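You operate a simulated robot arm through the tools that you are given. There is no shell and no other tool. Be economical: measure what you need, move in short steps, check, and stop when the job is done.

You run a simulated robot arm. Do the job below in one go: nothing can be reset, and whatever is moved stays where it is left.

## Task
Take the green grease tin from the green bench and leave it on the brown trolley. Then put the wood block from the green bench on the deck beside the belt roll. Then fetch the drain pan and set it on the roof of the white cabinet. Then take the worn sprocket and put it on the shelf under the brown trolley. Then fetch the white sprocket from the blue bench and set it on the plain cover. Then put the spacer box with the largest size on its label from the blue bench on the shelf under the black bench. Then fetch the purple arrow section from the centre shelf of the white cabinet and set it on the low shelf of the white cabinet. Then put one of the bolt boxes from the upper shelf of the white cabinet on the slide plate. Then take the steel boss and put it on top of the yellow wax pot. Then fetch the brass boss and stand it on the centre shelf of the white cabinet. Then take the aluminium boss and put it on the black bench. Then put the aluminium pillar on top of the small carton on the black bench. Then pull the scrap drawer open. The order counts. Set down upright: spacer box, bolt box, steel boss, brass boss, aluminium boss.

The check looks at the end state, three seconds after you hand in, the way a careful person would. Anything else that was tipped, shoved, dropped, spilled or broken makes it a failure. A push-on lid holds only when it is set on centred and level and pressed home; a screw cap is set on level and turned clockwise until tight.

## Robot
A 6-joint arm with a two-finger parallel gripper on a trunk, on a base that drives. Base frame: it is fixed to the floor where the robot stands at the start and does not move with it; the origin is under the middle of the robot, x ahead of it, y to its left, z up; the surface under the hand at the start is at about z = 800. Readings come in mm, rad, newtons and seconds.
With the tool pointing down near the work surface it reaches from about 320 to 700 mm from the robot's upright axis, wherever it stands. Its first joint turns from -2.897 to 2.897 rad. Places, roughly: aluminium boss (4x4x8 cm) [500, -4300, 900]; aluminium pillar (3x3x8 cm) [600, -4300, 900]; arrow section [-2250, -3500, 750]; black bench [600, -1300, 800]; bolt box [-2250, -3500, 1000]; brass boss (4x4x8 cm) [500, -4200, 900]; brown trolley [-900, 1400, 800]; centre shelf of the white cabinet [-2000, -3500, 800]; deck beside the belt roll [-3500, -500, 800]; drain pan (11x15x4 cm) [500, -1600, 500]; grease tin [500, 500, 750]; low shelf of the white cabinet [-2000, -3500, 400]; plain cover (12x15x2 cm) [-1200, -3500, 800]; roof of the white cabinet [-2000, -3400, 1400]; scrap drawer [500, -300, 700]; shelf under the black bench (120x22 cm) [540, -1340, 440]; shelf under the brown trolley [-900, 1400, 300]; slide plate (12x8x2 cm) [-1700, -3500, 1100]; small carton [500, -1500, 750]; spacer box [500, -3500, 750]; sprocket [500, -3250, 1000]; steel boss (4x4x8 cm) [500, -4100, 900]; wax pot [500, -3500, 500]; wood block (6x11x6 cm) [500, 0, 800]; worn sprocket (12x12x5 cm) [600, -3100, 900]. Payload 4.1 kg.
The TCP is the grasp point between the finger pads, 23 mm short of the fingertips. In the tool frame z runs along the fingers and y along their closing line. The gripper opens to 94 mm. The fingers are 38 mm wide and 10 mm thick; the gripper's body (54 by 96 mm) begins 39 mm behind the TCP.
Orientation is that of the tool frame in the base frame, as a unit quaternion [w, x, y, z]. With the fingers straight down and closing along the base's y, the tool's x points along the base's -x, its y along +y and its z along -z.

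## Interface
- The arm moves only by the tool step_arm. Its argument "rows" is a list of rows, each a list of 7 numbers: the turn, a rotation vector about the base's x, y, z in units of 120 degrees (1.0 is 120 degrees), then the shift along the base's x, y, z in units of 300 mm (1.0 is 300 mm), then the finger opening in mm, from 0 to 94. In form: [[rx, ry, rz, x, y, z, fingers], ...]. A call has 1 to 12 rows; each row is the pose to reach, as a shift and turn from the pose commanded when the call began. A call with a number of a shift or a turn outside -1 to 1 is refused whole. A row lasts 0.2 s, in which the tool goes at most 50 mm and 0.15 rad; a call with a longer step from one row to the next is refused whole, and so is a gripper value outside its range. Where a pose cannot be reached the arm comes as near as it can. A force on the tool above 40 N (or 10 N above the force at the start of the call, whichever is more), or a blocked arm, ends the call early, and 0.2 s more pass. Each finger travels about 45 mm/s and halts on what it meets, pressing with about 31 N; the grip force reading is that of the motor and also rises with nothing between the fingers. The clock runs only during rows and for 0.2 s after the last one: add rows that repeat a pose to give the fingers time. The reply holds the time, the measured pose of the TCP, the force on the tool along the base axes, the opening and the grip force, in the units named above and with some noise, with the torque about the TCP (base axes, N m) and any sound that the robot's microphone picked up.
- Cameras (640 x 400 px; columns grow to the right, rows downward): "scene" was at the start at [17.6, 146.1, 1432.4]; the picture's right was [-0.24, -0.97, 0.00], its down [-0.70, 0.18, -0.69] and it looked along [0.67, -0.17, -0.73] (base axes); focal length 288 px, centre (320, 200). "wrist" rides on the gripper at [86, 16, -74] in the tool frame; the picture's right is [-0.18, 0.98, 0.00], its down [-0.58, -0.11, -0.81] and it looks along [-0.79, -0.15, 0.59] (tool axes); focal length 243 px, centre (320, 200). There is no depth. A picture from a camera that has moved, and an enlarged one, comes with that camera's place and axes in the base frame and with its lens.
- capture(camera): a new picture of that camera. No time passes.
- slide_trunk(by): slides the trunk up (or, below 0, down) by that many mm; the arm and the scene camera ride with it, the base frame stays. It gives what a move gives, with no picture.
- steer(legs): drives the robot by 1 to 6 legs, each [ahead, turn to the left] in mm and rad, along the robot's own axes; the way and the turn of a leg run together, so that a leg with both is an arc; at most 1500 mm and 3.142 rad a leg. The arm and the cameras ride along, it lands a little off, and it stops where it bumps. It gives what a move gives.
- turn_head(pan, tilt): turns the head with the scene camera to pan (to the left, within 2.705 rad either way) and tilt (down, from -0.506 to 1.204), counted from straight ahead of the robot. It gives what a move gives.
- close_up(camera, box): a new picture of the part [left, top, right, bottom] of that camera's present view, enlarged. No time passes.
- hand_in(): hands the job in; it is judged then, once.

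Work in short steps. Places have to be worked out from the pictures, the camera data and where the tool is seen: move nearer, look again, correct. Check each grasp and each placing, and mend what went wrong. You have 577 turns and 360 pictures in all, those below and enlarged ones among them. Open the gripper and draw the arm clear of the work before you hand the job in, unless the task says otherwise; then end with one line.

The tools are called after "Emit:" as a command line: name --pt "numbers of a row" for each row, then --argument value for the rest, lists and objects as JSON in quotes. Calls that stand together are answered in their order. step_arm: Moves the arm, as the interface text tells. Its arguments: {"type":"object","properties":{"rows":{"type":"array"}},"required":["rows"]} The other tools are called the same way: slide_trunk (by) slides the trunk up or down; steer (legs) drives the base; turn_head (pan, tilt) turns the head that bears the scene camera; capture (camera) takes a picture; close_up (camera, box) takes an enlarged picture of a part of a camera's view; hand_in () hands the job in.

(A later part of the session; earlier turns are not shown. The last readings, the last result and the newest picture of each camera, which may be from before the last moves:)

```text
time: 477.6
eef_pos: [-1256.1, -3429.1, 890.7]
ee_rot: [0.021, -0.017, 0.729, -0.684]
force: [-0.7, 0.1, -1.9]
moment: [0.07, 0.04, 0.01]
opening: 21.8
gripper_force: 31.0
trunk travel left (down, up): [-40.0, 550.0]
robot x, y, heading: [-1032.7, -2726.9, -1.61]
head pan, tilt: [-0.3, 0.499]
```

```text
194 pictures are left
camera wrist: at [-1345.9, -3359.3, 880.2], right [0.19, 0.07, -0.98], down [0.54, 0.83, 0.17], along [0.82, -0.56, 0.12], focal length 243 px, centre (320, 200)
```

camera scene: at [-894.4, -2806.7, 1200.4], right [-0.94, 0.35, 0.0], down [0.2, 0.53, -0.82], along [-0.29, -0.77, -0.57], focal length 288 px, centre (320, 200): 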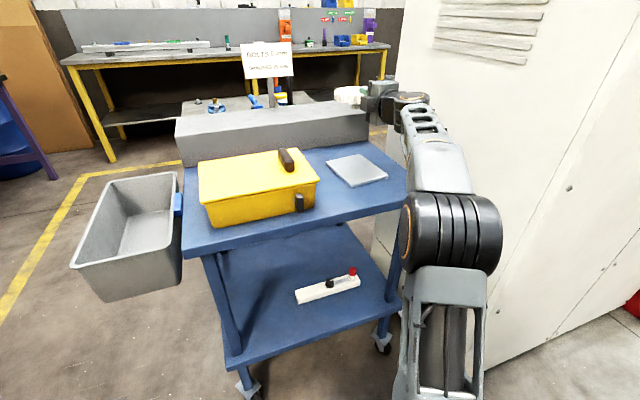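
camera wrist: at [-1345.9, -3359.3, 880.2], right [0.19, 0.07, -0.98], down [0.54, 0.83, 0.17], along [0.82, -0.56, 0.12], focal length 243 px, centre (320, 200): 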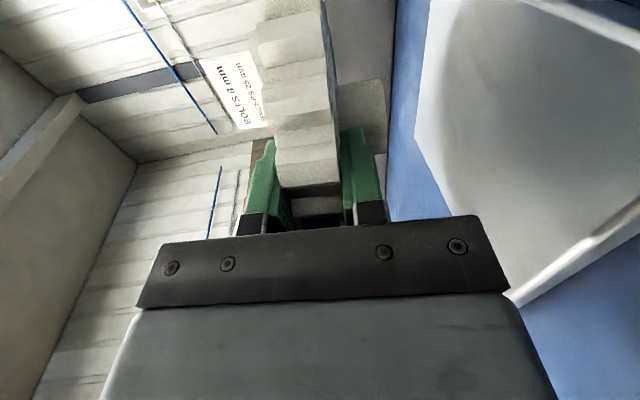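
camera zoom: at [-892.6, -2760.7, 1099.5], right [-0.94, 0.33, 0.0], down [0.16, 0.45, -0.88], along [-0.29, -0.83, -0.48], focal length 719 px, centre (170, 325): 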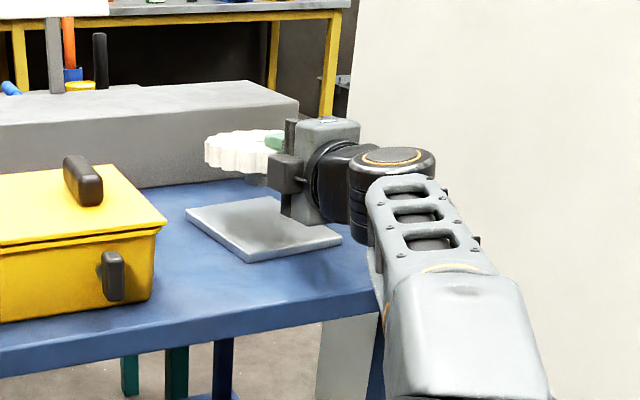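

The sprocket is right over the cover. I lower the trunk in small steps, feeling for contact.

Emit:
slide_trunk --by -36

Emit:
step_arm --pt "0 0 0 0 0 -0.01 10" --pt "0 0 0 0 0 -0.02 10"

Emit:
close_up --camera "scene" --box '[330, 70, 470, 190]'

```text
time: 478.4
eef_pos: [-1255.0, -3429.6, 856.9]
ee_rot: [0.02, -0.017, 0.728, -0.685]
force: [0.8, -0.2, 6.5]
moment: [0.48, 0.26, -0.03]
opening: 21.7
gripper_force: 31.6
trunk travel left (down, up): [-4.0, 586.0]
robot x, y, heading: [-1031.0, -2725.2, -1.605]
head pan, tilt: [-0.3, 0.499]
```

```text
time: 479.0
eef_pos: [-1256.4, -3429.3, 856.6]
ee_rot: [0.021, -0.016, 0.728, -0.685]
force: [0.7, 5.9, 25.4]
moment: [1.5, 0.44, -0.14]
opening: 21.7
gripper_force: 30.9
trunk travel left (down, up): [-4.0, 586.0]
robot x, y, heading: [-1029.9, -2726.2, -1.605]
head pan, tilt: [-0.3, 0.499]
```

```text
3.33 times, centred on (400, 130) of scene
camera zoom: at [-891.7, -2758.3, 1063.8], right [-0.94, 0.33, 0.0], down [0.16, 0.45, -0.88], along [-0.29, -0.83, -0.48], focal length 959 px, centre (53, 433)
```

zoom: 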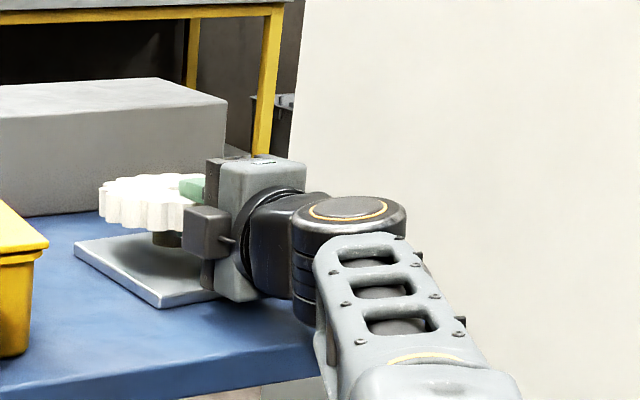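

The hub touches the cover, but it sits about 20 mm off centre. I raise 12 mm, back up 20 mm with a tiny turn and lower again.

Emit:
step_arm --pt "0 0 0 0 0 0.02 10"

Emit:
slide_trunk --by 14

Emit:
steer --legs '[[-20, 0.014]]'

Emit:
close_up --camera "scene" --box '[330, 70, 470, 190]'

```text
time: 479.4
eef_pos: [-1255.5, -3429.4, 857.2]
ee_rot: [0.02, -0.017, 0.729, -0.684]
force: [0.1, -0.3, 21.8]
moment: [1.04, 0.47, -0.07]
opening: 21.8
gripper_force: 31.3
trunk travel left (down, up): [-4.0, 586.0]
robot x, y, heading: [-1027.0, -2726.8, -1.61]
head pan, tilt: [-0.3, 0.499]
```

```text
time: 480.0
eef_pos: [-1257.5, -3430.2, 866.9]
ee_rot: [0.021, -0.016, 0.73, -0.683]
force: [0.4, -0.4, -2.0]
moment: [0.11, 0.02, 0.0]
opening: 21.9
gripper_force: 31.1
trunk travel left (down, up): [-18.0, 572.0]
robot x, y, heading: [-1031.0, -2727.9, -1.61]
head pan, tilt: [-0.3, 0.499]
```

```text
time: 480.8
eef_pos: [-1246.0, -3413.5, 867.9]
ee_rot: [0.026, -0.022, 0.729, -0.684]
force: [0.0, -0.3, -2.1]
moment: [0.14, -0.02, 0.02]
opening: 21.9
gripper_force: 31.4
trunk travel left (down, up): [-18.0, 572.0]
robot x, y, heading: [-1030.5, -2709.2, -1.597]
head pan, tilt: [-0.3, 0.499]
```

```text
3.33 times, centred on (400, 130) of scene
camera zoom: at [-891.5, -2738.9, 1077.5], right [-0.95, 0.32, 0.0], down [0.15, 0.45, -0.88], along [-0.28, -0.83, -0.48], focal length 959 px, centre (53, 433)
```

zoom: 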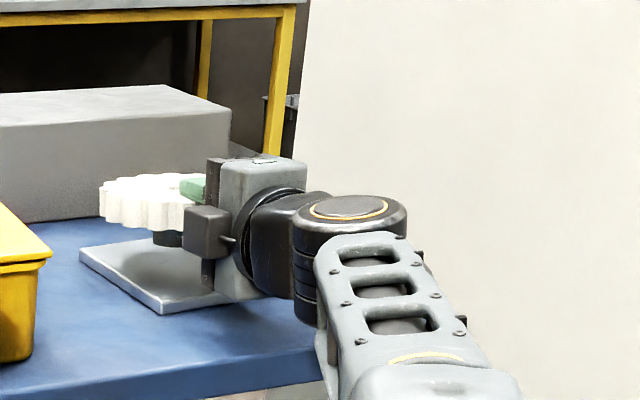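

Emit:
slide_trunk --by -10

Emit:
slide_trunk --by -3

Emit:
close_up --camera "scene" --box '[330, 70, 470, 190]'

```text
time: 481.4
eef_pos: [-1247.1, -3413.4, 858.8]
ee_rot: [0.025, -0.021, 0.73, -0.683]
force: [1.6, 0.0, -1.2]
moment: [0.1, 0.02, 0.0]
opening: 21.8
gripper_force: 30.7
trunk travel left (down, up): [-8.0, 582.0]
robot x, y, heading: [-1032.2, -2707.9, -1.595]
head pan, tilt: [-0.3, 0.499]
```

```text
time: 481.9
eef_pos: [-1244.8, -3414.0, 856.5]
ee_rot: [0.026, -0.021, 0.729, -0.683]
force: [-0.4, -0.5, -2.7]
moment: [0.1, 0.01, -0.01]
opening: 21.8
gripper_force: 31.4
trunk travel left (down, up): [-5.0, 585.0]
robot x, y, heading: [-1031.2, -2706.3, -1.596]
head pan, tilt: [-0.3, 0.499]
```

```text
3.33 times, centred on (400, 130) of scene
camera zoom: at [-891.5, -2738.9, 1064.5], right [-0.95, 0.32, 0.0], down [0.15, 0.45, -0.88], along [-0.28, -0.83, -0.48], focal length 959 px, centre (53, 433)
```

zoom: 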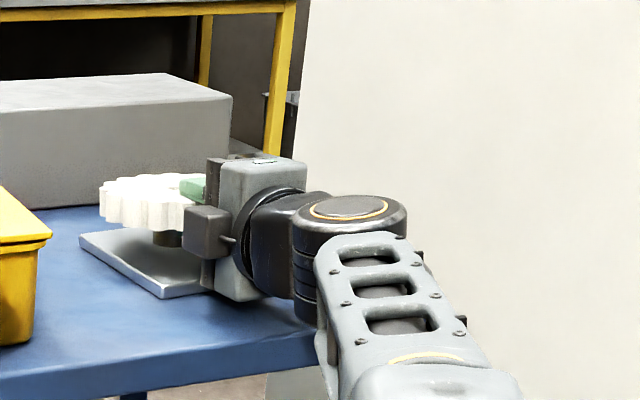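

Emit:
slide_trunk --by -4

Emit:
step_arm --pt "0 0 0 0 0 -0.01 10" --pt "0 0 0 0 0 -0.02 10"

```text
time: 482.4
eef_pos: [-1245.2, -3413.3, 852.1]
ee_rot: [0.026, -0.022, 0.729, -0.683]
force: [-0.7, 0.2, -1.0]
moment: [0.1, 0.01, 0.01]
opening: 21.9
gripper_force: 30.8
trunk travel left (down, up): [-1.0, 589.0]
robot x, y, heading: [-1032.9, -2706.7, -1.595]
head pan, tilt: [-0.3, 0.499]
```

```text
time: 483.1
eef_pos: [-1246.2, -3413.0, 850.0]
ee_rot: [0.026, -0.021, 0.73, -0.683]
force: [-0.7, 0.3, 8.0]
moment: [-0.54, 0.04, -0.02]
opening: 21.9
gripper_force: 30.3
trunk travel left (down, up): [-1.0, 589.0]
robot x, y, heading: [-1030.7, -2705.4, -1.594]
head pan, tilt: [-0.3, 0.499]
```

The last contact is behind the fingers (gripper body), not the hub. I look closely from both cameras.

Emit:
close_up --camera "scene" --box '[335, 110, 425, 180]'

Emit:
capture --camera "wrist"

```text
5.71 times, centred on (380, 145) of scene
camera zoom: at [-891.3, -2738.0, 1060.7], right [-0.95, 0.32, 0.0], down [0.15, 0.45, -0.88], along [-0.28, -0.83, -0.48], focal length 1643 px, centre (-23, 514)
```

zoom: 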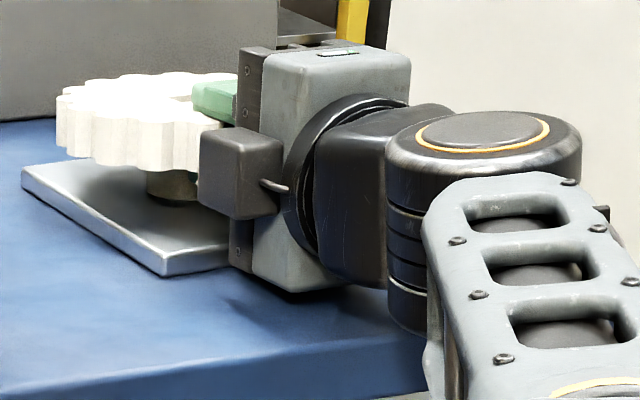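

```text
189 pictures are left
camera wrist: at [-1336.9, -3344.3, 840.1], right [0.19, 0.08, -0.98], down [0.53, 0.83, 0.17], along [0.83, -0.55, 0.12], focal length 243 px, centre (320, 200)
```

wrist: 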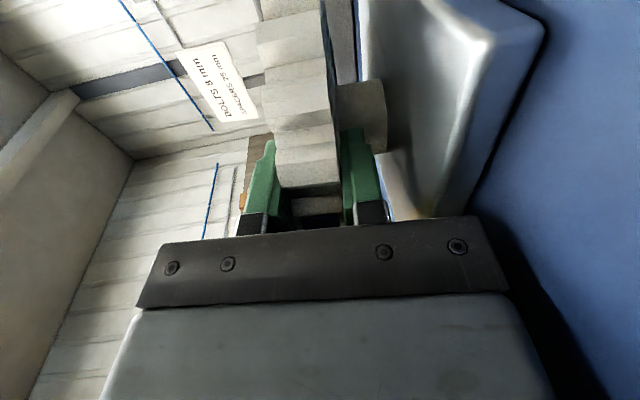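

The gripper body's rear touches the trolley before the hub fully bears. I raise a little and pitch the tool nose-down by about 8° so the hub lands first.

Emit:
slide_trunk --by 14

Emit:
step_arm --pt "0.03 0 0 0 0 0 10" --pt "0.06 0 0 0 0 0 10" --pt "0.065 0 0 0 -0.02 0 10"

Emit:
close_up --camera "scene" --box '[335, 110, 425, 180]'

```text
time: 483.7
eef_pos: [-1245.7, -3414.9, 859.9]
ee_rot: [0.027, -0.021, 0.732, -0.68]
force: [-0.5, 0.0, -1.8]
moment: [0.08, 0.02, 0.02]
opening: 21.9
gripper_force: 30.8
trunk travel left (down, up): [-15.0, 575.0]
robot x, y, heading: [-1028.8, -2707.5, -1.598]
head pan, tilt: [-0.3, 0.499]
```

```text
time: 484.5
eef_pos: [-1246.1, -3421.1, 861.2]
ee_rot: [0.028, -0.016, 0.776, -0.63]
force: [0.7, -1.1, -2.3]
moment: [0.1, 0.02, -0.01]
opening: 22.0
gripper_force: 30.7
trunk travel left (down, up): [-15.0, 575.0]
robot x, y, heading: [-1029.9, -2705.9, -1.592]
head pan, tilt: [-0.3, 0.499]
```

```text
5.71 times, centred on (380, 145) of scene
camera zoom: at [-891.5, -2738.8, 1074.5], right [-0.95, 0.32, 0.0], down [0.15, 0.45, -0.88], along [-0.28, -0.83, -0.48], focal length 1643 px, centre (-23, 514)
```

zoom: 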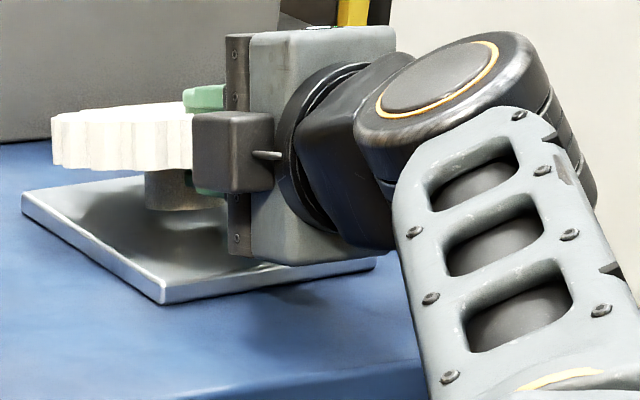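

Good clearance under the body now, and the hub is over the cover's middle. I lower in small trunk steps.

Emit:
slide_trunk --by -4

Emit:
slide_trunk --by -4

Emit:
slide_trunk --by -3

```text
time: 485.0
eef_pos: [-1246.0, -3420.6, 859.3]
ee_rot: [0.028, -0.018, 0.775, -0.631]
force: [0.1, -1.7, 3.7]
moment: [-0.26, -0.01, 0.01]
opening: 21.9
gripper_force: 31.6
trunk travel left (down, up): [-11.0, 579.0]
robot x, y, heading: [-1026.1, -2708.2, -1.594]
head pan, tilt: [-0.3, 0.499]
```

```text
time: 485.5
eef_pos: [-1245.4, -3419.7, 857.5]
ee_rot: [0.026, -0.018, 0.773, -0.633]
force: [-1.6, -3.1, 17.1]
moment: [-1.13, 0.02, -0.07]
opening: 22.0
gripper_force: 30.9
trunk travel left (down, up): [-7.0, 583.0]
robot x, y, heading: [-1031.8, -2707.9, -1.595]
head pan, tilt: [-0.3, 0.499]
```

```text
time: 486.1
eef_pos: [-1245.7, -3419.0, 856.0]
ee_rot: [0.026, -0.02, 0.773, -0.634]
force: [-1.8, 0.8, 27.4]
moment: [-1.54, 0.0, -0.04]
opening: 22.4
gripper_force: 31.6
trunk travel left (down, up): [-4.0, 586.0]
robot x, y, heading: [-1031.8, -2708.0, -1.595]
head pan, tilt: [-0.3, 0.499]
```

Checking signs: a negative moment means contact ahead, so this is the hub on the cover (and the previous one was too). I raise slightly, take the tilt back to about 5° and set down.

Emit:
slide_trunk --by 10

Emit:
step_arm --pt "-0.03 0 0 0 0 0 10" --pt "-0.055 0 0 0 0 0 10" --pt "-0.055 0 0 0 0 0 10"

Emit:
slide_trunk --by -8

```text
time: 486.6
eef_pos: [-1245.8, -3421.4, 859.8]
ee_rot: [0.029, -0.019, 0.777, -0.629]
force: [0.8, 3.1, 7.4]
moment: [-0.23, 0.0, -0.05]
opening: 21.8
gripper_force: 31.0
trunk travel left (down, up): [-14.0, 576.0]
robot x, y, heading: [-1031.8, -2707.4, -1.593]
head pan, tilt: [-0.3, 0.499]
```

```text
time: 487.4
eef_pos: [-1245.3, -3421.5, 860.8]
ee_rot: [0.027, -0.02, 0.739, -0.673]
force: [0.7, 0.4, -2.2]
moment: [0.09, 0.01, 0.04]
opening: 21.7
gripper_force: 30.7
trunk travel left (down, up): [-14.0, 576.0]
robot x, y, heading: [-1031.2, -2708.4, -1.592]
head pan, tilt: [-0.3, 0.499]
```

```text
time: 488.0
eef_pos: [-1245.9, -3420.3, 852.5]
ee_rot: [0.027, -0.021, 0.739, -0.673]
force: [1.0, -0.3, -1.7]
moment: [0.06, 0.03, 0.01]
opening: 21.7
gripper_force: 30.8
trunk travel left (down, up): [-6.0, 584.0]
robot x, y, heading: [-1031.6, -2705.5, -1.589]
head pan, tilt: [-0.3, 0.499]
```

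Emit:
step_arm --pt "0 0 0 0 0 -0.007 10"

Emit:
step_arm --pt "0 0 0 0 0 -0.007 10"

Emit:
close_up --camera "scene" --box '[335, 110, 425, 180]'

```text
time: 488.4
eef_pos: [-1245.7, -3420.1, 851.5]
ee_rot: [0.027, -0.021, 0.737, -0.675]
force: [-0.9, -2.6, 3.3]
moment: [-0.32, 0.03, -0.09]
opening: 21.9
gripper_force: 30.9
trunk travel left (down, up): [-6.0, 584.0]
robot x, y, heading: [-1031.2, -2706.4, -1.592]
head pan, tilt: [-0.3, 0.499]
```

```text
time: 488.8
eef_pos: [-1245.4, -3420.4, 851.9]
ee_rot: [0.027, -0.019, 0.737, -0.675]
force: [-2.0, -2.9, 10.5]
moment: [-0.84, 0.09, -0.1]
opening: 22.0
gripper_force: 31.1
trunk travel left (down, up): [-6.0, 584.0]
robot x, y, heading: [-1032.6, -2709.3, -1.591]
head pan, tilt: [-0.3, 0.499]
```

```text
5.71 times, centred on (380, 145) of scene
camera zoom: at [-891.4, -2738.1, 1065.7], right [-0.95, 0.32, 0.0], down [0.15, 0.45, -0.88], along [-0.28, -0.83, -0.48], focal length 1643 px, centre (-23, 514)
```

zoom: 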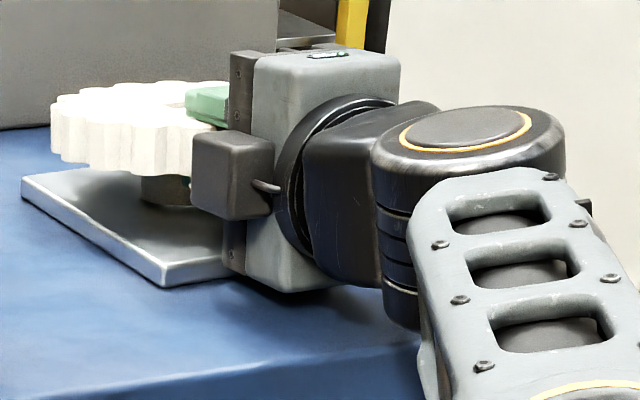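

The hub bears on the cover (moment negative). I open and back straight away.

Emit:
step_arm --pt "0 0 0 0 0 0.003 27" --pt "0 0 0 0 0 0.005 32" --pt "0 0 0 0 0 0.005 34" --pt "0 0 0 0 0 0.005 34"

Emit:
close_up --camera "scene" --box '[335, 110, 425, 180]'

Emit:
capture --camera "wrist"

```text
time: 489.8
eef_pos: [-1245.8, -3420.7, 851.1]
ee_rot: [0.026, -0.02, 0.739, -0.673]
force: [-0.1, 0.4, -0.1]
moment: [-0.03, 0.0, 0.02]
opening: 33.7
gripper_force: 0.0
trunk travel left (down, up): [-6.0, 584.0]
robot x, y, heading: [-1030.3, -2707.7, -1.595]
head pan, tilt: [-0.3, 0.499]
```

```text
5.71 times, centred on (380, 145) of scene
camera zoom: at [-891.5, -2738.7, 1065.5], right [-0.95, 0.32, 0.0], down [0.15, 0.45, -0.88], along [-0.28, -0.83, -0.48], focal length 1643 px, centre (-23, 514)
```

zoom: 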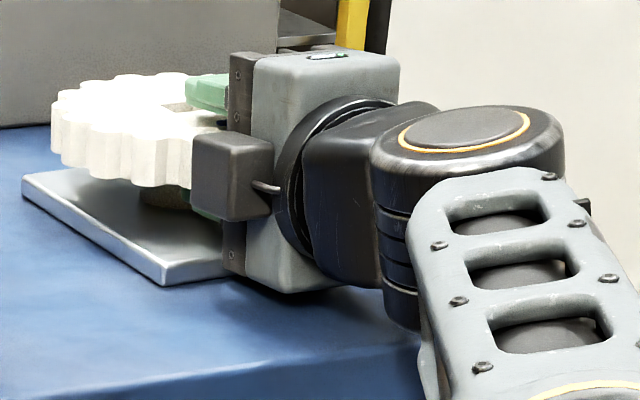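

```text
185 pictures are left
camera wrist: at [-1336.7, -3351.0, 841.3], right [0.19, 0.1, -0.98], down [0.53, 0.83, 0.19], along [0.83, -0.55, 0.1], focal length 243 px, centre (320, 200)
```

wrist: 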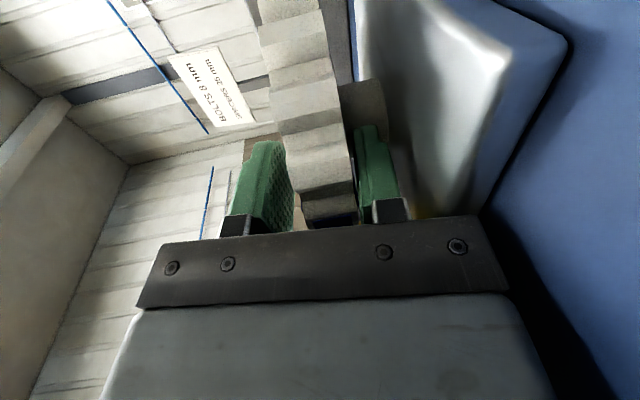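

Emit:
step_arm --pt "0 0 0 0 0 0 38" --pt "0 0 0 0 0 0 40" --pt "0 0 0 0 0 0 40"

Emit:
capture --camera "wrist"

```text
time: 490.6
eef_pos: [-1246.2, -3421.1, 850.4]
ee_rot: [0.027, -0.02, 0.738, -0.674]
force: [-0.9, -0.4, -0.4]
moment: [-0.01, 0.02, 0.04]
opening: 40.2
gripper_force: 0.2
trunk travel left (down, up): [-6.0, 584.0]
robot x, y, heading: [-1033.0, -2709.0, -1.595]
head pan, tilt: [-0.3, 0.499]
```

```text
184 pictures are left
camera wrist: at [-1336.8, -3351.0, 841.3], right [0.19, 0.1, -0.98], down [0.53, 0.83, 0.19], along [0.83, -0.55, 0.1], focal length 243 px, centre (320, 200)
```

wrist: 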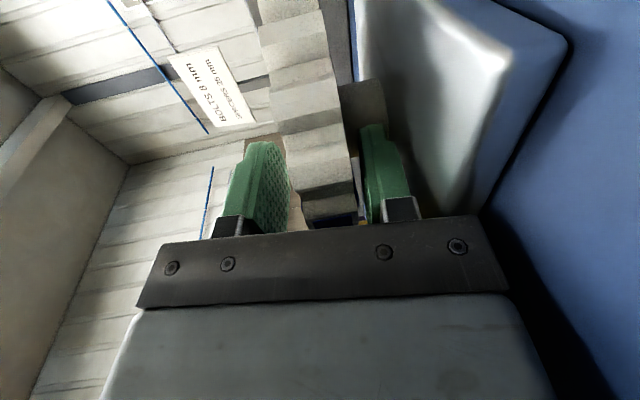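

Both fingers are free of the disc. I back straight away and check.

Emit:
steer --legs '[[-230, 0]]'

Emit:
close_up --camera "scene" --box '[280, 70, 460, 190]'

```text
time: 492.3
eef_pos: [-1237.9, -3192.2, 850.4]
ee_rot: [0.028, -0.021, 0.739, -0.673]
force: [0.9, 0.3, -0.2]
moment: [0.02, 0.0, 0.0]
opening: 40.3
gripper_force: 0.1
trunk travel left (down, up): [-6.0, 584.0]
robot x, y, heading: [-1026.1, -2481.7, -1.591]
head pan, tilt: [-0.3, 0.499]
```

```text
3.33 times, centred on (370, 130) of scene
camera zoom: at [-886.5, -2510.1, 1065.5], right [-0.95, 0.31, 0.0], down [0.15, 0.45, -0.88], along [-0.28, -0.83, -0.48], focal length 959 px, centre (153, 433)
```

zoom: 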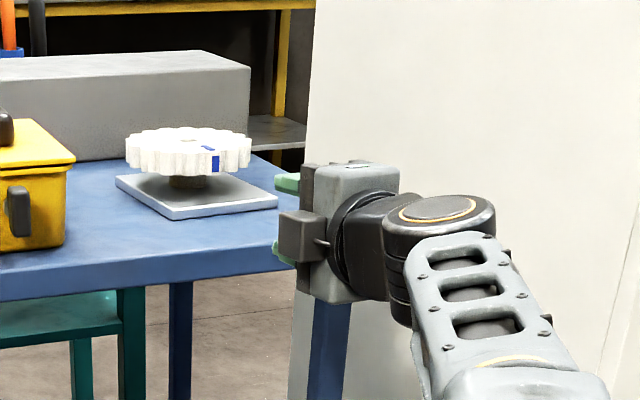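

The white sprocket rests on the plain cover. I raise the trunk and restore the arm to the nominal pose.

Emit:
slide_trunk --by 394

Emit:
step_arm --pt "0.07 0 0 0 0.06 0 40" --pt "0.14 0 0 0 0.12 0 40" --pt "0.21 0 0 0 0.18 0 40" --pt "0.28 0 0 0.05 0.24 0 40" --pt "0.35 0 0 0.1 0.3 -0.05 40" --pt "0.42 0 0 0.15 0.36 -0.1 40" --pt "0.49 0 0 0.2 0.42 -0.15 40" --pt "0.56 0 0 0.25 0.48 -0.2 40" --pt "0.63 0 0 0.3 0.54 -0.2 40" --pt "0.7 0 0 0.35 0.6 -0.2 40"

Emit:
step_arm --pt "0 0 -0.07 0 0 0 40" --pt "0 0 -0.14 0 0 0 40" --pt "0 0 -0.21 0 0 0 40" --pt "0 0 -0.28 0 0 0 40" --pt "0 0 -0.35 0 0 0 40" --pt "0 0 -0.42 0 0 0 40" --pt "0 0 -0.49 0 0 0 40" --pt "0 0 -0.56 0 0 0 40" --pt "0 0 -0.63 0 0 0 40" --pt "0 0 -0.7 0 0 0 40" --pt "0 0 -0.75 0 0 0 40"

```text
time: 496.1
eef_pos: [-1238.5, -3193.4, 1244.1]
ee_rot: [0.028, -0.021, 0.738, -0.674]
force: [0.5, -0.7, 0.6]
moment: [0.01, -0.04, -0.01]
opening: 40.0
gripper_force: 0.0
trunk travel left (down, up): [-400.0, 190.0]
robot x, y, heading: [-1025.7, -2480.5, -1.592]
head pan, tilt: [-0.3, 0.499]
```

```text
time: 498.3
eef_pos: [-1133.8, -3013.0, 1185.7]
ee_rot: [0.036, 0.003, 0.999, -0.005]
force: [0.0, -0.1, 1.1]
moment: [0.01, 0.01, -0.02]
opening: 39.9
gripper_force: 0.1
trunk travel left (down, up): [-400.0, 190.0]
robot x, y, heading: [-1025.9, -2479.8, -1.588]
head pan, tilt: [-0.3, 0.499]
```

```text
time: 500.7
eef_pos: [-1134.7, -3013.8, 1185.0]
ee_rot: [0.021, 0.71, 0.704, -0.029]
force: [-0.5, 0.0, -0.3]
moment: [-0.02, -0.01, 0.01]
opening: 40.0
gripper_force: 0.1
trunk travel left (down, up): [-400.0, 190.0]
robot x, y, heading: [-1021.6, -2480.7, -1.59]
head pan, tilt: [-0.3, 0.499]
```

I straighten the tool, tuck, and drive to the blue bench near y -3450 to find the spacer boxes.

Emit:
step_arm --pt "0.034 0.005 0 0 0.1 0 60" --pt "0.034 0.005 0 0.05 0.2 0 60" --pt "0.034 0.005 0 0.1 0.3 0 60"

Emit:
steer --legs '[[0, 0.692], [1239, 0], [0, 0.898]]'

Emit:
turn_head --pan 0.1 --tilt 0.7

Emit:
capture --camera "scene"

Emit:
capture --camera "wrist"

```text
time: 501.5
eef_pos: [-1103.4, -2923.3, 1184.7]
ee_rot: [-0.009, 0.709, 0.706, -0.007]
force: [-0.5, -0.2, 0.0]
moment: [0.03, -0.01, -0.01]
opening: 59.8
gripper_force: 0.1
trunk travel left (down, up): [-400.0, 190.0]
robot x, y, heading: [-1021.4, -2479.6, -1.592]
head pan, tilt: [-0.3, 0.499]
```

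```text
time: 511.9
eef_pos: [195.8, -3513.7, 1184.7]
ee_rot: [0.0, -0.016, 1.0, -0.012]
force: [0.4, -0.5, -0.4]
moment: [0.01, 0.0, 0.03]
opening: 59.9
gripper_force: 0.0
trunk travel left (down, up): [-400.0, 190.0]
robot x, y, heading: [-251.4, -3450.4, 0.018]
head pan, tilt: [-0.3, 0.499]
```

```text
time: 512.8
eef_pos: [196.7, -3513.0, 1184.5]
ee_rot: [-0.001, -0.016, 1.0, -0.012]
force: [-0.5, -0.5, 0.0]
moment: [-0.01, -0.01, 0.0]
opening: 59.8
gripper_force: 0.2
trunk travel left (down, up): [-400.0, 190.0]
robot x, y, heading: [-248.1, -3449.8, 0.014]
head pan, tilt: [0.099, 0.7]
```

```text
182 pictures are left
camera scene: at [-228.4, -3276.1, 1441.8], right [0.12, -0.99, 0.0], down [-0.64, -0.07, -0.77], along [0.76, 0.09, -0.64], focal length 288 px, centre (320, 200)
```

scene: 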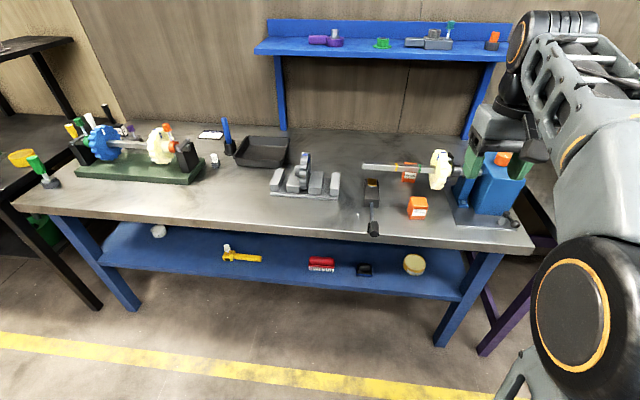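

```text
181 pictures are left
camera wrist: at [108.9, -3497.8, 1260.0], right [0.15, 0.99, -0.02], down [0.59, -0.07, 0.81], along [0.8, -0.14, -0.59], focal length 243 px, centre (320, 200)
```

wrist: 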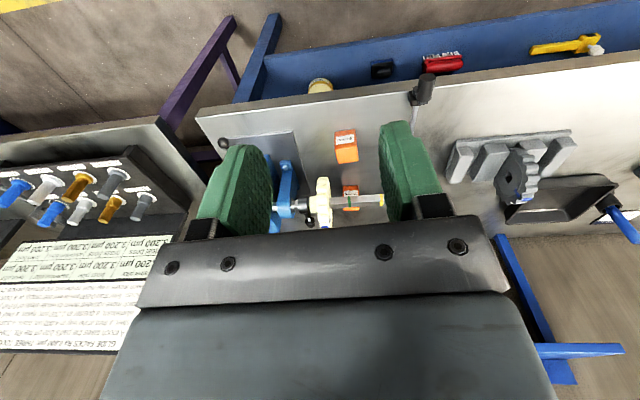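

Two orange boxes are visible. I enlarge them to read the labels.

Emit:
close_up --camera "scene" --box '[390, 150, 450, 225]'

Emit:
close_up --camera "wrist" --box '[320, 120, 390, 220]'

Emit:
close_up --camera "scene" --box '[250, 10, 520, 80]'

```text
5.33 times, centred on (420, 188) of scene
camera zoom: at [-228.4, -3276.1, 1441.8], right [0.12, -0.99, 0.0], down [-0.64, -0.07, -0.77], along [0.76, 0.09, -0.64], focal length 1534 px, centre (-213, 267)
```

zoom: 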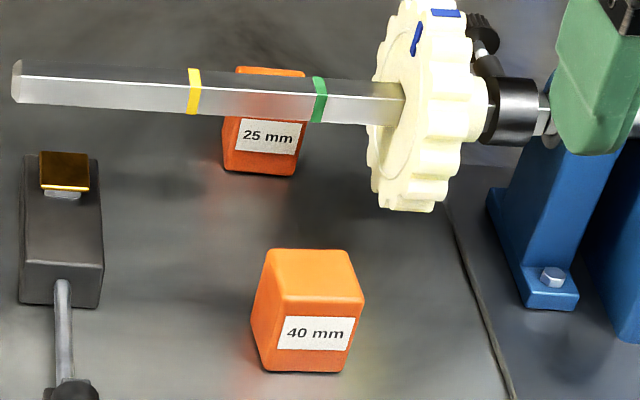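

```text
4.00 times, centred on (355, 170) of wrist
camera zoom: at [108.9, -3497.8, 1260.0], right [0.15, 0.99, -0.02], down [0.59, -0.07, 0.81], along [0.8, -0.14, -0.59], focal length 970 px, centre (180, 320)
```

zoom: 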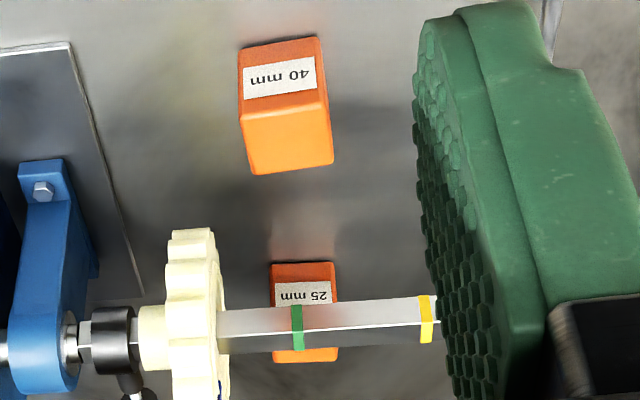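

```text
2.37 times, centred on (385, 45) of scene
camera zoom: at [-228.4, -3276.1, 1441.8], right [0.12, -0.99, 0.0], down [-0.64, -0.07, -0.77], along [0.76, 0.09, -0.64], focal length 682 px, centre (166, 567)
```

zoom: 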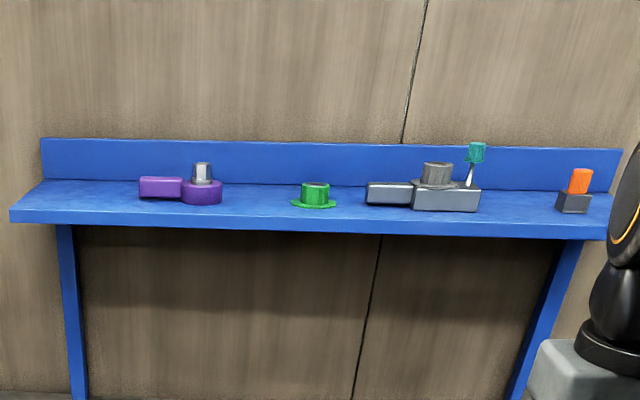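

The 40 mm box at about [490, -3503] is the largest (the other is 25 mm). I drive in closer and view it from above to size it.

Emit:
steer --legs '[[0, -0.014], [245, 0]]'

Emit:
step_arm --pt "0 0 0 0 0 -0.12 90" --pt "0 0 0 0 0 -0.25 90" --pt "0 0 0 0 0.01 -0.4 90" --pt "0 0 0 0 0.02 -0.5 90"

Emit:
capture --camera "wrist"

Emit:
capture --camera "scene"

```text
time: 514.9
eef_pos: [439.6, -3519.5, 1183.4]
ee_rot: [-0.001, -0.009, 1.0, -0.012]
force: [0.0, 0.3, 0.2]
moment: [0.0, 0.06, -0.01]
opening: 60.0
gripper_force: 0.0
trunk travel left (down, up): [-400.0, 190.0]
robot x, y, heading: [-5.4, -3450.2, 0.003]
head pan, tilt: [0.099, 0.7]
```

```text
time: 515.9
eef_pos: [440.3, -3513.6, 1035.6]
ee_rot: [-0.001, -0.009, 1.0, -0.011]
force: [-0.7, -0.2, 0.7]
moment: [0.03, 0.01, -0.02]
opening: 89.7
gripper_force: 0.1
trunk travel left (down, up): [-400.0, 190.0]
robot x, y, heading: [-9.8, -3448.9, -0.001]
head pan, tilt: [0.099, 0.7]
```

```text
177 pictures are left
camera wrist: at [353.0, -3497.0, 1110.3], right [0.17, 0.99, -0.02], down [0.58, -0.08, 0.81], along [0.79, -0.15, -0.59], focal length 243 px, centre (320, 200)
```

wrist: 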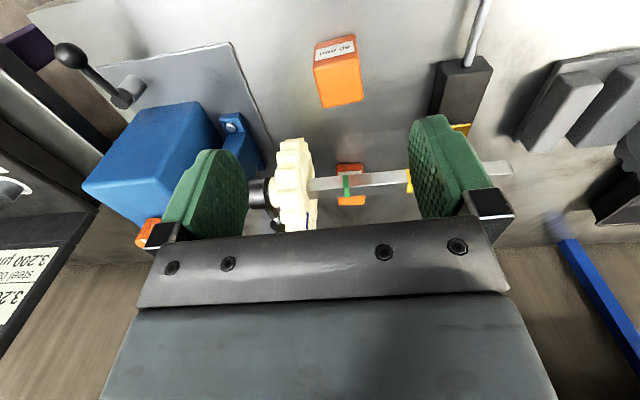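

```text
176 pictures are left
camera scene: at [17.6, -3275.8, 1441.8], right [0.1, -0.99, 0.0], down [-0.64, -0.07, -0.76], along [0.76, 0.08, -0.64], focal length 288 px, centre (320, 200)
```

scene: 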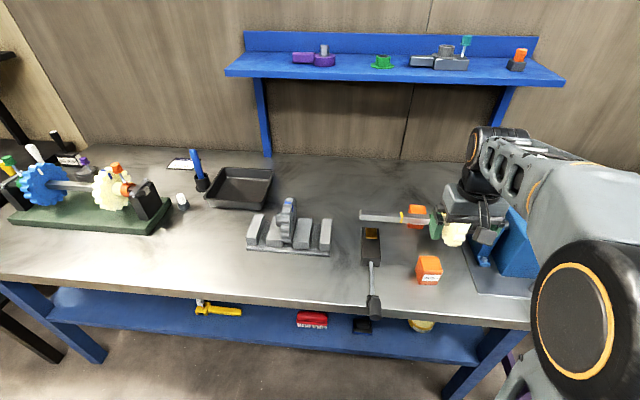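

The box is about 48 x 47 x 58 mm, centred at [486, -3504, 829], turned +0.09 rad. I tilt the tool 45° (so it can also go under the bench later) and approach it.

Emit:
step_arm --pt "0 -0.065 0.01 0 0.0 0 90" --pt "0 -0.13 0.02 0 0.02 0 90" --pt "0 -0.195 0.03 0 0.03 0 90" --pt "0 -0.26 0.034 0 0.03 0 90" --pt "0 -0.32 0.034 0 0.03 0 90" --pt "0 -0.375 0.034 0 0.03 -0.05 90" --pt "0 -0.375 0.034 0 0.03 -0.15 90" --pt "0 -0.375 0.034 0 0.03 -0.3 90" --pt "0 -0.375 0.034 0 0.03 -0.4 90"

Emit:
capture --camera "wrist"

Emit:
capture --camera "scene"

```text
time: 517.9
eef_pos: [438.8, -3503.3, 910.7]
ee_rot: [0.381, -0.045, 0.924, -0.015]
force: [-0.3, -1.1, 0.7]
moment: [0.01, 0.03, -0.01]
opening: 90.2
gripper_force: 0.1
trunk travel left (down, up): [-400.0, 190.0]
robot x, y, heading: [-6.8, -3448.3, 0.001]
head pan, tilt: [0.099, 0.7]
```

```text
175 pictures are left
camera wrist: at [324.8, -3495.9, 905.4], right [0.06, 1.0, 0.07], down [-0.15, -0.06, 0.99], along [0.99, -0.07, 0.14], focal length 243 px, centre (320, 200)
```

wrist: 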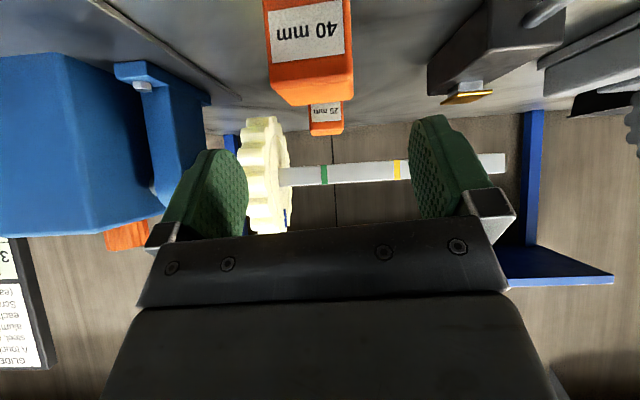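

```text
174 pictures are left
camera scene: at [17.7, -3275.9, 1441.8], right [0.1, -0.99, 0.0], down [-0.64, -0.07, -0.76], along [0.76, 0.08, -0.64], focal length 288 px, centre (320, 200)
```

scene: 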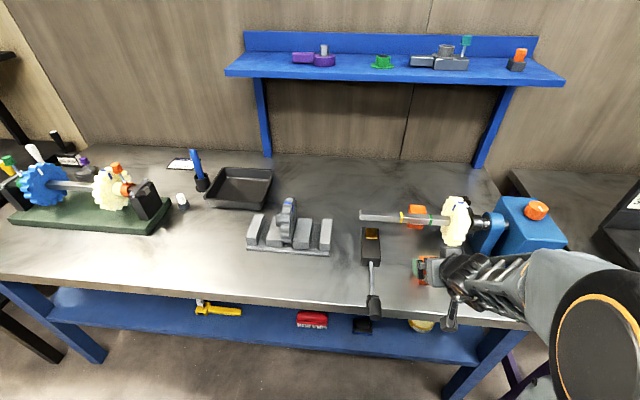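

The box is centred between the fingers. I reach in to [478, -3505, 840] and close.

Emit:
step_arm --pt "0 0 0 0.04 -0.006 -0.08 90" --pt "0 0 0 0.08 -0.006 -0.16 90" --pt "0 0 0 0.13 -0.006 -0.235 90" --pt "0 0 0 0.13 -0.006 -0.235 70" --pt "0 0 0 0.13 -0.006 -0.235 50" --pt "0 0 0 0.13 -0.006 -0.235 30" --pt "0 0 0 0.13 -0.006 -0.235 30" --pt "0 0 0 0.13 -0.006 -0.235 30"

Emit:
capture --camera "wrist"

```text
time: 519.7
eef_pos: [477.9, -3505.5, 845.0]
ee_rot: [0.383, -0.039, 0.923, -0.014]
force: [-0.1, 0.3, 3.6]
moment: [0.13, -0.11, 0.01]
opening: 47.6
gripper_force: 31.0
trunk travel left (down, up): [-400.0, 190.0]
robot x, y, heading: [-5.3, -3451.9, 0.007]
head pan, tilt: [0.099, 0.7]
```

```text
173 pictures are left
camera wrist: at [363.5, -3496.6, 836.1], right [0.07, 0.99, 0.08], down [-0.15, -0.06, 0.99], along [0.99, -0.08, 0.15], focal length 243 px, centre (320, 200)
```

wrist: 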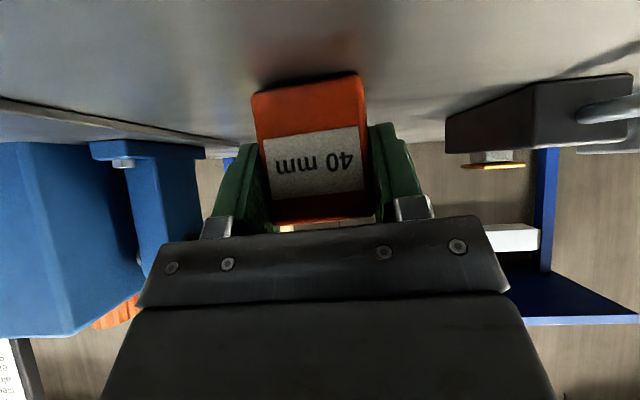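

Gripped at 47.6 mm. I lift and check.

Emit:
step_arm --pt "0 0 0 0 0 0.05 30" --pt "0 0 0 0 0 0.15 30" --pt "0 0 0 -0.1 0 0.28 30" --pt "0 0 0 -0.2 0 0.4 30" --pt "0 0 0 -0.25 0 0.55 30" --pt "0 0 0 -0.3 0 0.7 30"

Emit:
capture --camera "wrist"

```text
time: 521.1
eef_pos: [388.5, -3503.7, 1054.9]
ee_rot: [0.382, -0.038, 0.923, -0.014]
force: [-0.1, 0.4, -1.6]
moment: [-0.01, 0.02, 0.01]
opening: 47.6
gripper_force: 31.5
trunk travel left (down, up): [-400.0, 190.0]
robot x, y, heading: [-9.4, -3449.2, 0.004]
head pan, tilt: [0.099, 0.7]
```

```text
172 pictures are left
camera wrist: at [273.5, -3494.6, 1047.3], right [0.07, 0.99, 0.08], down [-0.15, -0.06, 0.99], along [0.99, -0.08, 0.15], focal length 243 px, centre (320, 200)
```

wrist: 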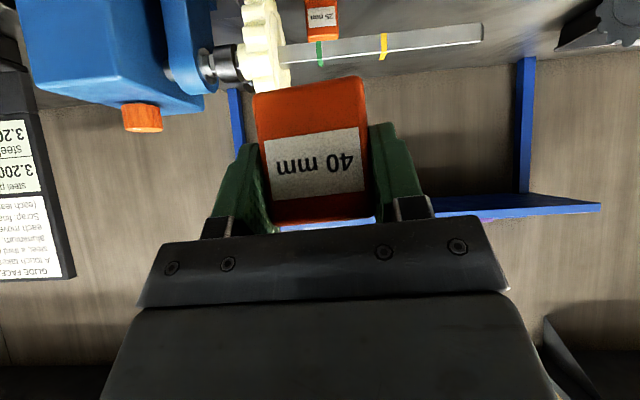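

The 40 mm box is upright in the grip. I drive to the black bench.

Emit:
steer --legs '[[-350, 0], [0, 1.571], [1500, 0], [370, 0], [0, -1.571]]'

Emit:
slide_trunk --by -400

Emit:
turn_head --pan 0.1 --tilt 0.6

Emit:
capture --camera "scene"

Emit:
capture --camera "wrist"

```text
time: 525.5
eef_pos: [-43.8, -3223.9, 1060.8]
ee_rot: [0.368, -0.377, 0.84, 0.131]
force: [-0.4, 0.2, -1.1]
moment: [-0.01, 0.03, -0.01]
opening: 47.4
gripper_force: 31.0
trunk travel left (down, up): [-400.0, 190.0]
robot x, y, heading: [-355.7, -3446.6, 0.753]
head pan, tilt: [0.099, 0.7]
stopped in leg 2: the robot was blocked; the commanded pose is now the measured one
```

```text
time: 529.3
eef_pos: [-38.0, -3220.7, 645.1]
ee_rot: [0.349, -0.378, 0.848, 0.128]
force: [-0.5, 0.0, -1.2]
moment: [0.0, 0.04, -0.01]
opening: 47.7
gripper_force: 31.1
trunk travel left (down, up): [0.0, 590.0]
robot x, y, heading: [-352.0, -3454.0, 0.752]
head pan, tilt: [0.099, 0.7]
```

```text
time: 530.0
eef_pos: [-37.9, -3221.9, 644.6]
ee_rot: [0.349, -0.378, 0.848, 0.128]
force: [-0.4, -0.2, -2.1]
moment: [0.0, 0.05, 0.01]
opening: 47.8
gripper_force: 30.4
trunk travel left (down, up): [0.0, 590.0]
robot x, y, heading: [-350.8, -3453.2, 0.746]
head pan, tilt: [0.099, 0.6]
```

```text
171 pictures are left
camera scene: at [-445.8, -3300.6, 1049.7], right [0.75, -0.66, 0.0], down [-0.38, -0.43, -0.82], along [0.54, 0.62, -0.57], focal length 288 px, centre (320, 200)
```

scene: 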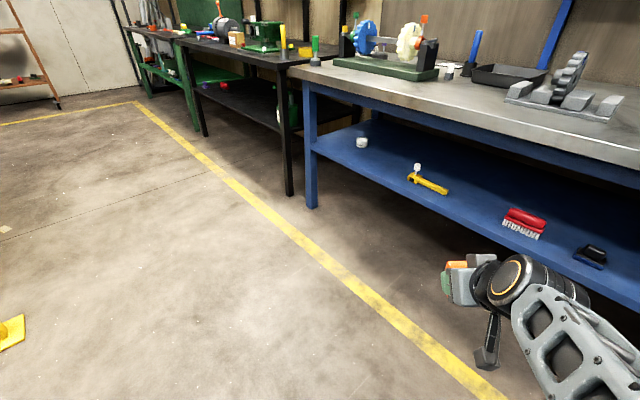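

```text
170 pictures are left
camera wrist: at [-126.8, -3293.2, 640.2], right [-0.63, 0.77, 0.08], down [-0.05, -0.14, 0.99], along [0.78, 0.62, 0.12], focal length 243 px, centre (320, 200)
```

wrist: 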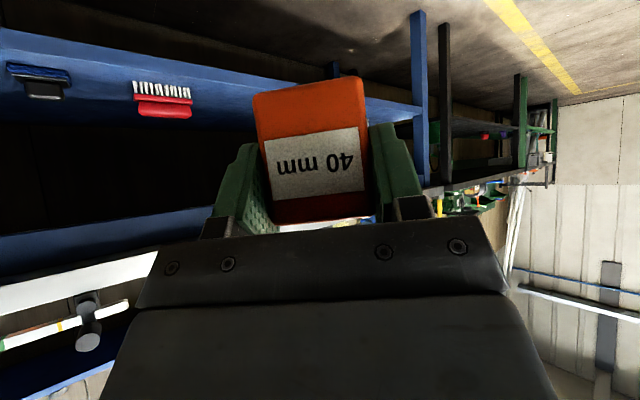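

The turn was blocked: my rear must have touched something near the blue trolley. I look behind.

Emit:
turn_head --pan 2.6 --tilt 0.7

Emit:
capture --camera "scene"

Emit:
turn_head --pan 1.9 --tilt 0.7

Emit:
capture --camera "scene"

```text
time: 532.2
eef_pos: [-38.9, -3220.2, 646.1]
ee_rot: [0.349, -0.379, 0.848, 0.126]
force: [-0.8, 0.4, -1.4]
moment: [-0.01, 0.01, 0.02]
opening: 47.7
gripper_force: 31.2
trunk travel left (down, up): [0.0, 590.0]
robot x, y, heading: [-354.7, -3451.5, 0.746]
head pan, tilt: [2.601, 0.7]
```

```text
169 pictures are left
camera scene: at [-588.0, -3383.1, 1042.4], right [-0.2, 0.98, -0.01], down [0.63, 0.13, -0.77], along [-0.75, -0.16, -0.64], focal length 288 px, centre (320, 200)
```

scene: 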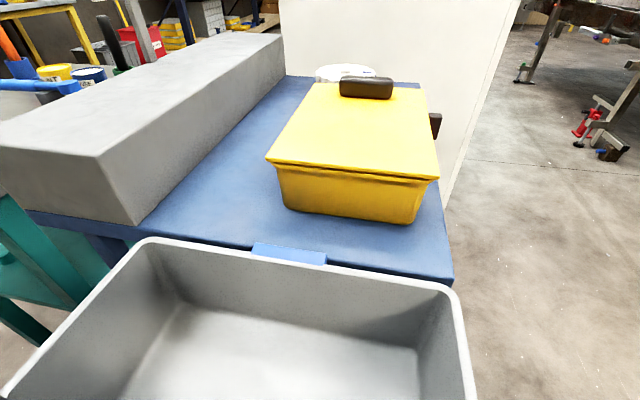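

```text
time: 533.3
eef_pos: [-39.0, -3219.1, 643.5]
ee_rot: [0.349, -0.378, 0.848, 0.126]
force: [-0.2, 0.1, -1.4]
moment: [0.02, 0.02, -0.02]
opening: 47.8
gripper_force: 30.8
trunk travel left (down, up): [0.0, 590.0]
robot x, y, heading: [-351.3, -3453.7, 0.744]
head pan, tilt: [1.901, 0.7]
```

```text
168 pictures are left
camera scene: at [-579.9, -3325.5, 1042.1], right [0.47, 0.88, -0.01], down [0.56, -0.31, -0.77], along [-0.68, 0.36, -0.64], focal length 288 px, centre (320, 200)
```

scene: 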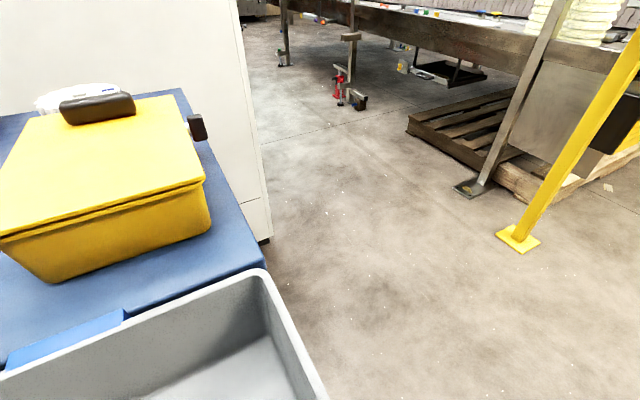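

My back is against the grey bin on the trolley, which still stands in place. I drive ahead away from it and check again.

Emit:
steer --legs '[[260, 0]]'

Emit:
turn_head --pan 2.4 --tilt 0.5

Emit:
capture --camera "scene"

```text
time: 535.2
eef_pos: [157.7, -3041.9, 646.7]
ee_rot: [0.35, -0.378, 0.847, 0.128]
force: [0.1, 1.0, -1.7]
moment: [-0.02, -0.01, -0.03]
opening: 47.6
gripper_force: 31.1
trunk travel left (down, up): [0.0, 590.0]
robot x, y, heading: [-161.8, -3266.7, 0.747]
head pan, tilt: [1.901, 0.7]
```

```text
time: 536.1
eef_pos: [155.9, -3042.7, 645.3]
ee_rot: [0.348, -0.378, 0.848, 0.127]
force: [0.1, -0.3, -1.1]
moment: [-0.04, 0.04, -0.01]
opening: 47.7
gripper_force: 31.4
trunk travel left (down, up): [0.0, 590.0]
robot x, y, heading: [-158.7, -3269.5, 0.748]
head pan, tilt: [2.4, 0.499]
```

```text
167 pictures are left
camera scene: at [-405.0, -3185.7, 1060.0], right [-0.01, 1.0, 0.0], down [0.48, 0.0, -0.88], along [-0.88, -0.01, -0.48], focal length 288 px, centre (320, 200)
```

scene: 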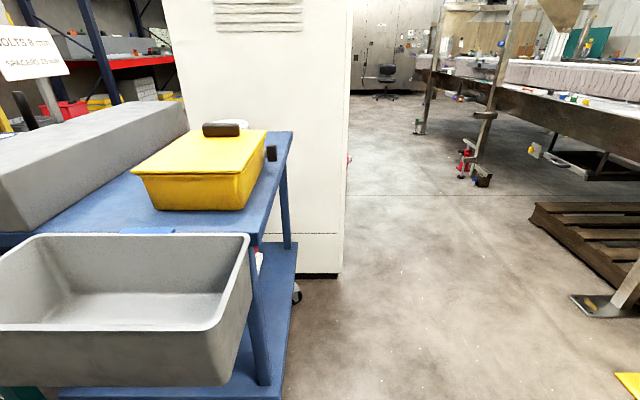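

All in place. I go on to the black bench.

Emit:
steer --legs '[[0, 0.935], [900, 0], [800, 0], [0, -1.683]]'

Emit:
turn_head --pan 0.1 --tilt 0.6

Emit:
capture --camera "scene"

Emit:
capture --camera "wrist"

```text
time: 551.2
eef_pos: [43.6, -1634.0, 645.9]
ee_rot: [0.371, -0.034, 0.928, -0.012]
force: [-0.3, 0.2, -2.1]
moment: [0.01, 0.04, 0.01]
opening: 47.6
gripper_force: 30.7
trunk travel left (down, up): [0.0, 590.0]
robot x, y, heading: [-340.3, -1575.9, -0.012]
head pan, tilt: [2.4, 0.499]
```

```text
time: 553.4
eef_pos: [42.8, -1633.5, 645.3]
ee_rot: [0.371, -0.035, 0.928, -0.011]
force: [0.2, 0.2, -2.5]
moment: [0.0, 0.04, 0.02]
opening: 47.7
gripper_force: 31.2
trunk travel left (down, up): [0.0, 590.0]
robot x, y, heading: [-343.1, -1575.5, -0.019]
head pan, tilt: [0.099, 0.6]
```

```text
166 pictures are left
camera scene: at [-307.2, -1403.5, 1050.3], right [0.08, -1.0, 0.0], down [-0.57, -0.05, -0.82], along [0.82, 0.07, -0.57], focal length 288 px, centre (320, 200)
```

scene: 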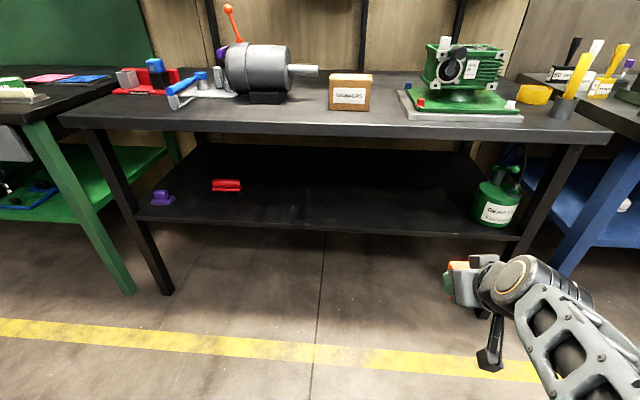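

```text
165 pictures are left
camera wrist: at [-71.5, -1623.2, 640.5], right [0.08, 0.99, 0.08], down [-0.13, -0.07, 0.99], along [0.99, -0.09, 0.12], focal length 243 px, centre (320, 200)
```

wrist: 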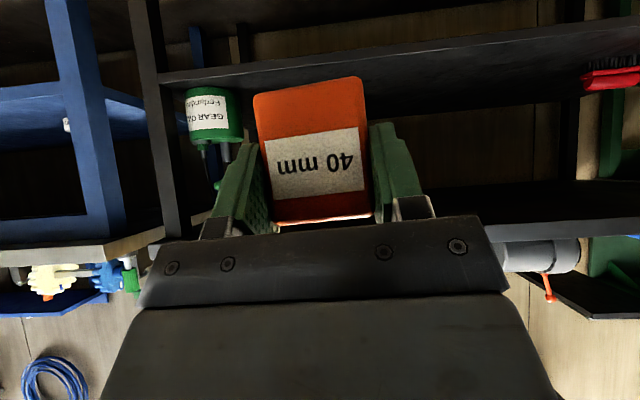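

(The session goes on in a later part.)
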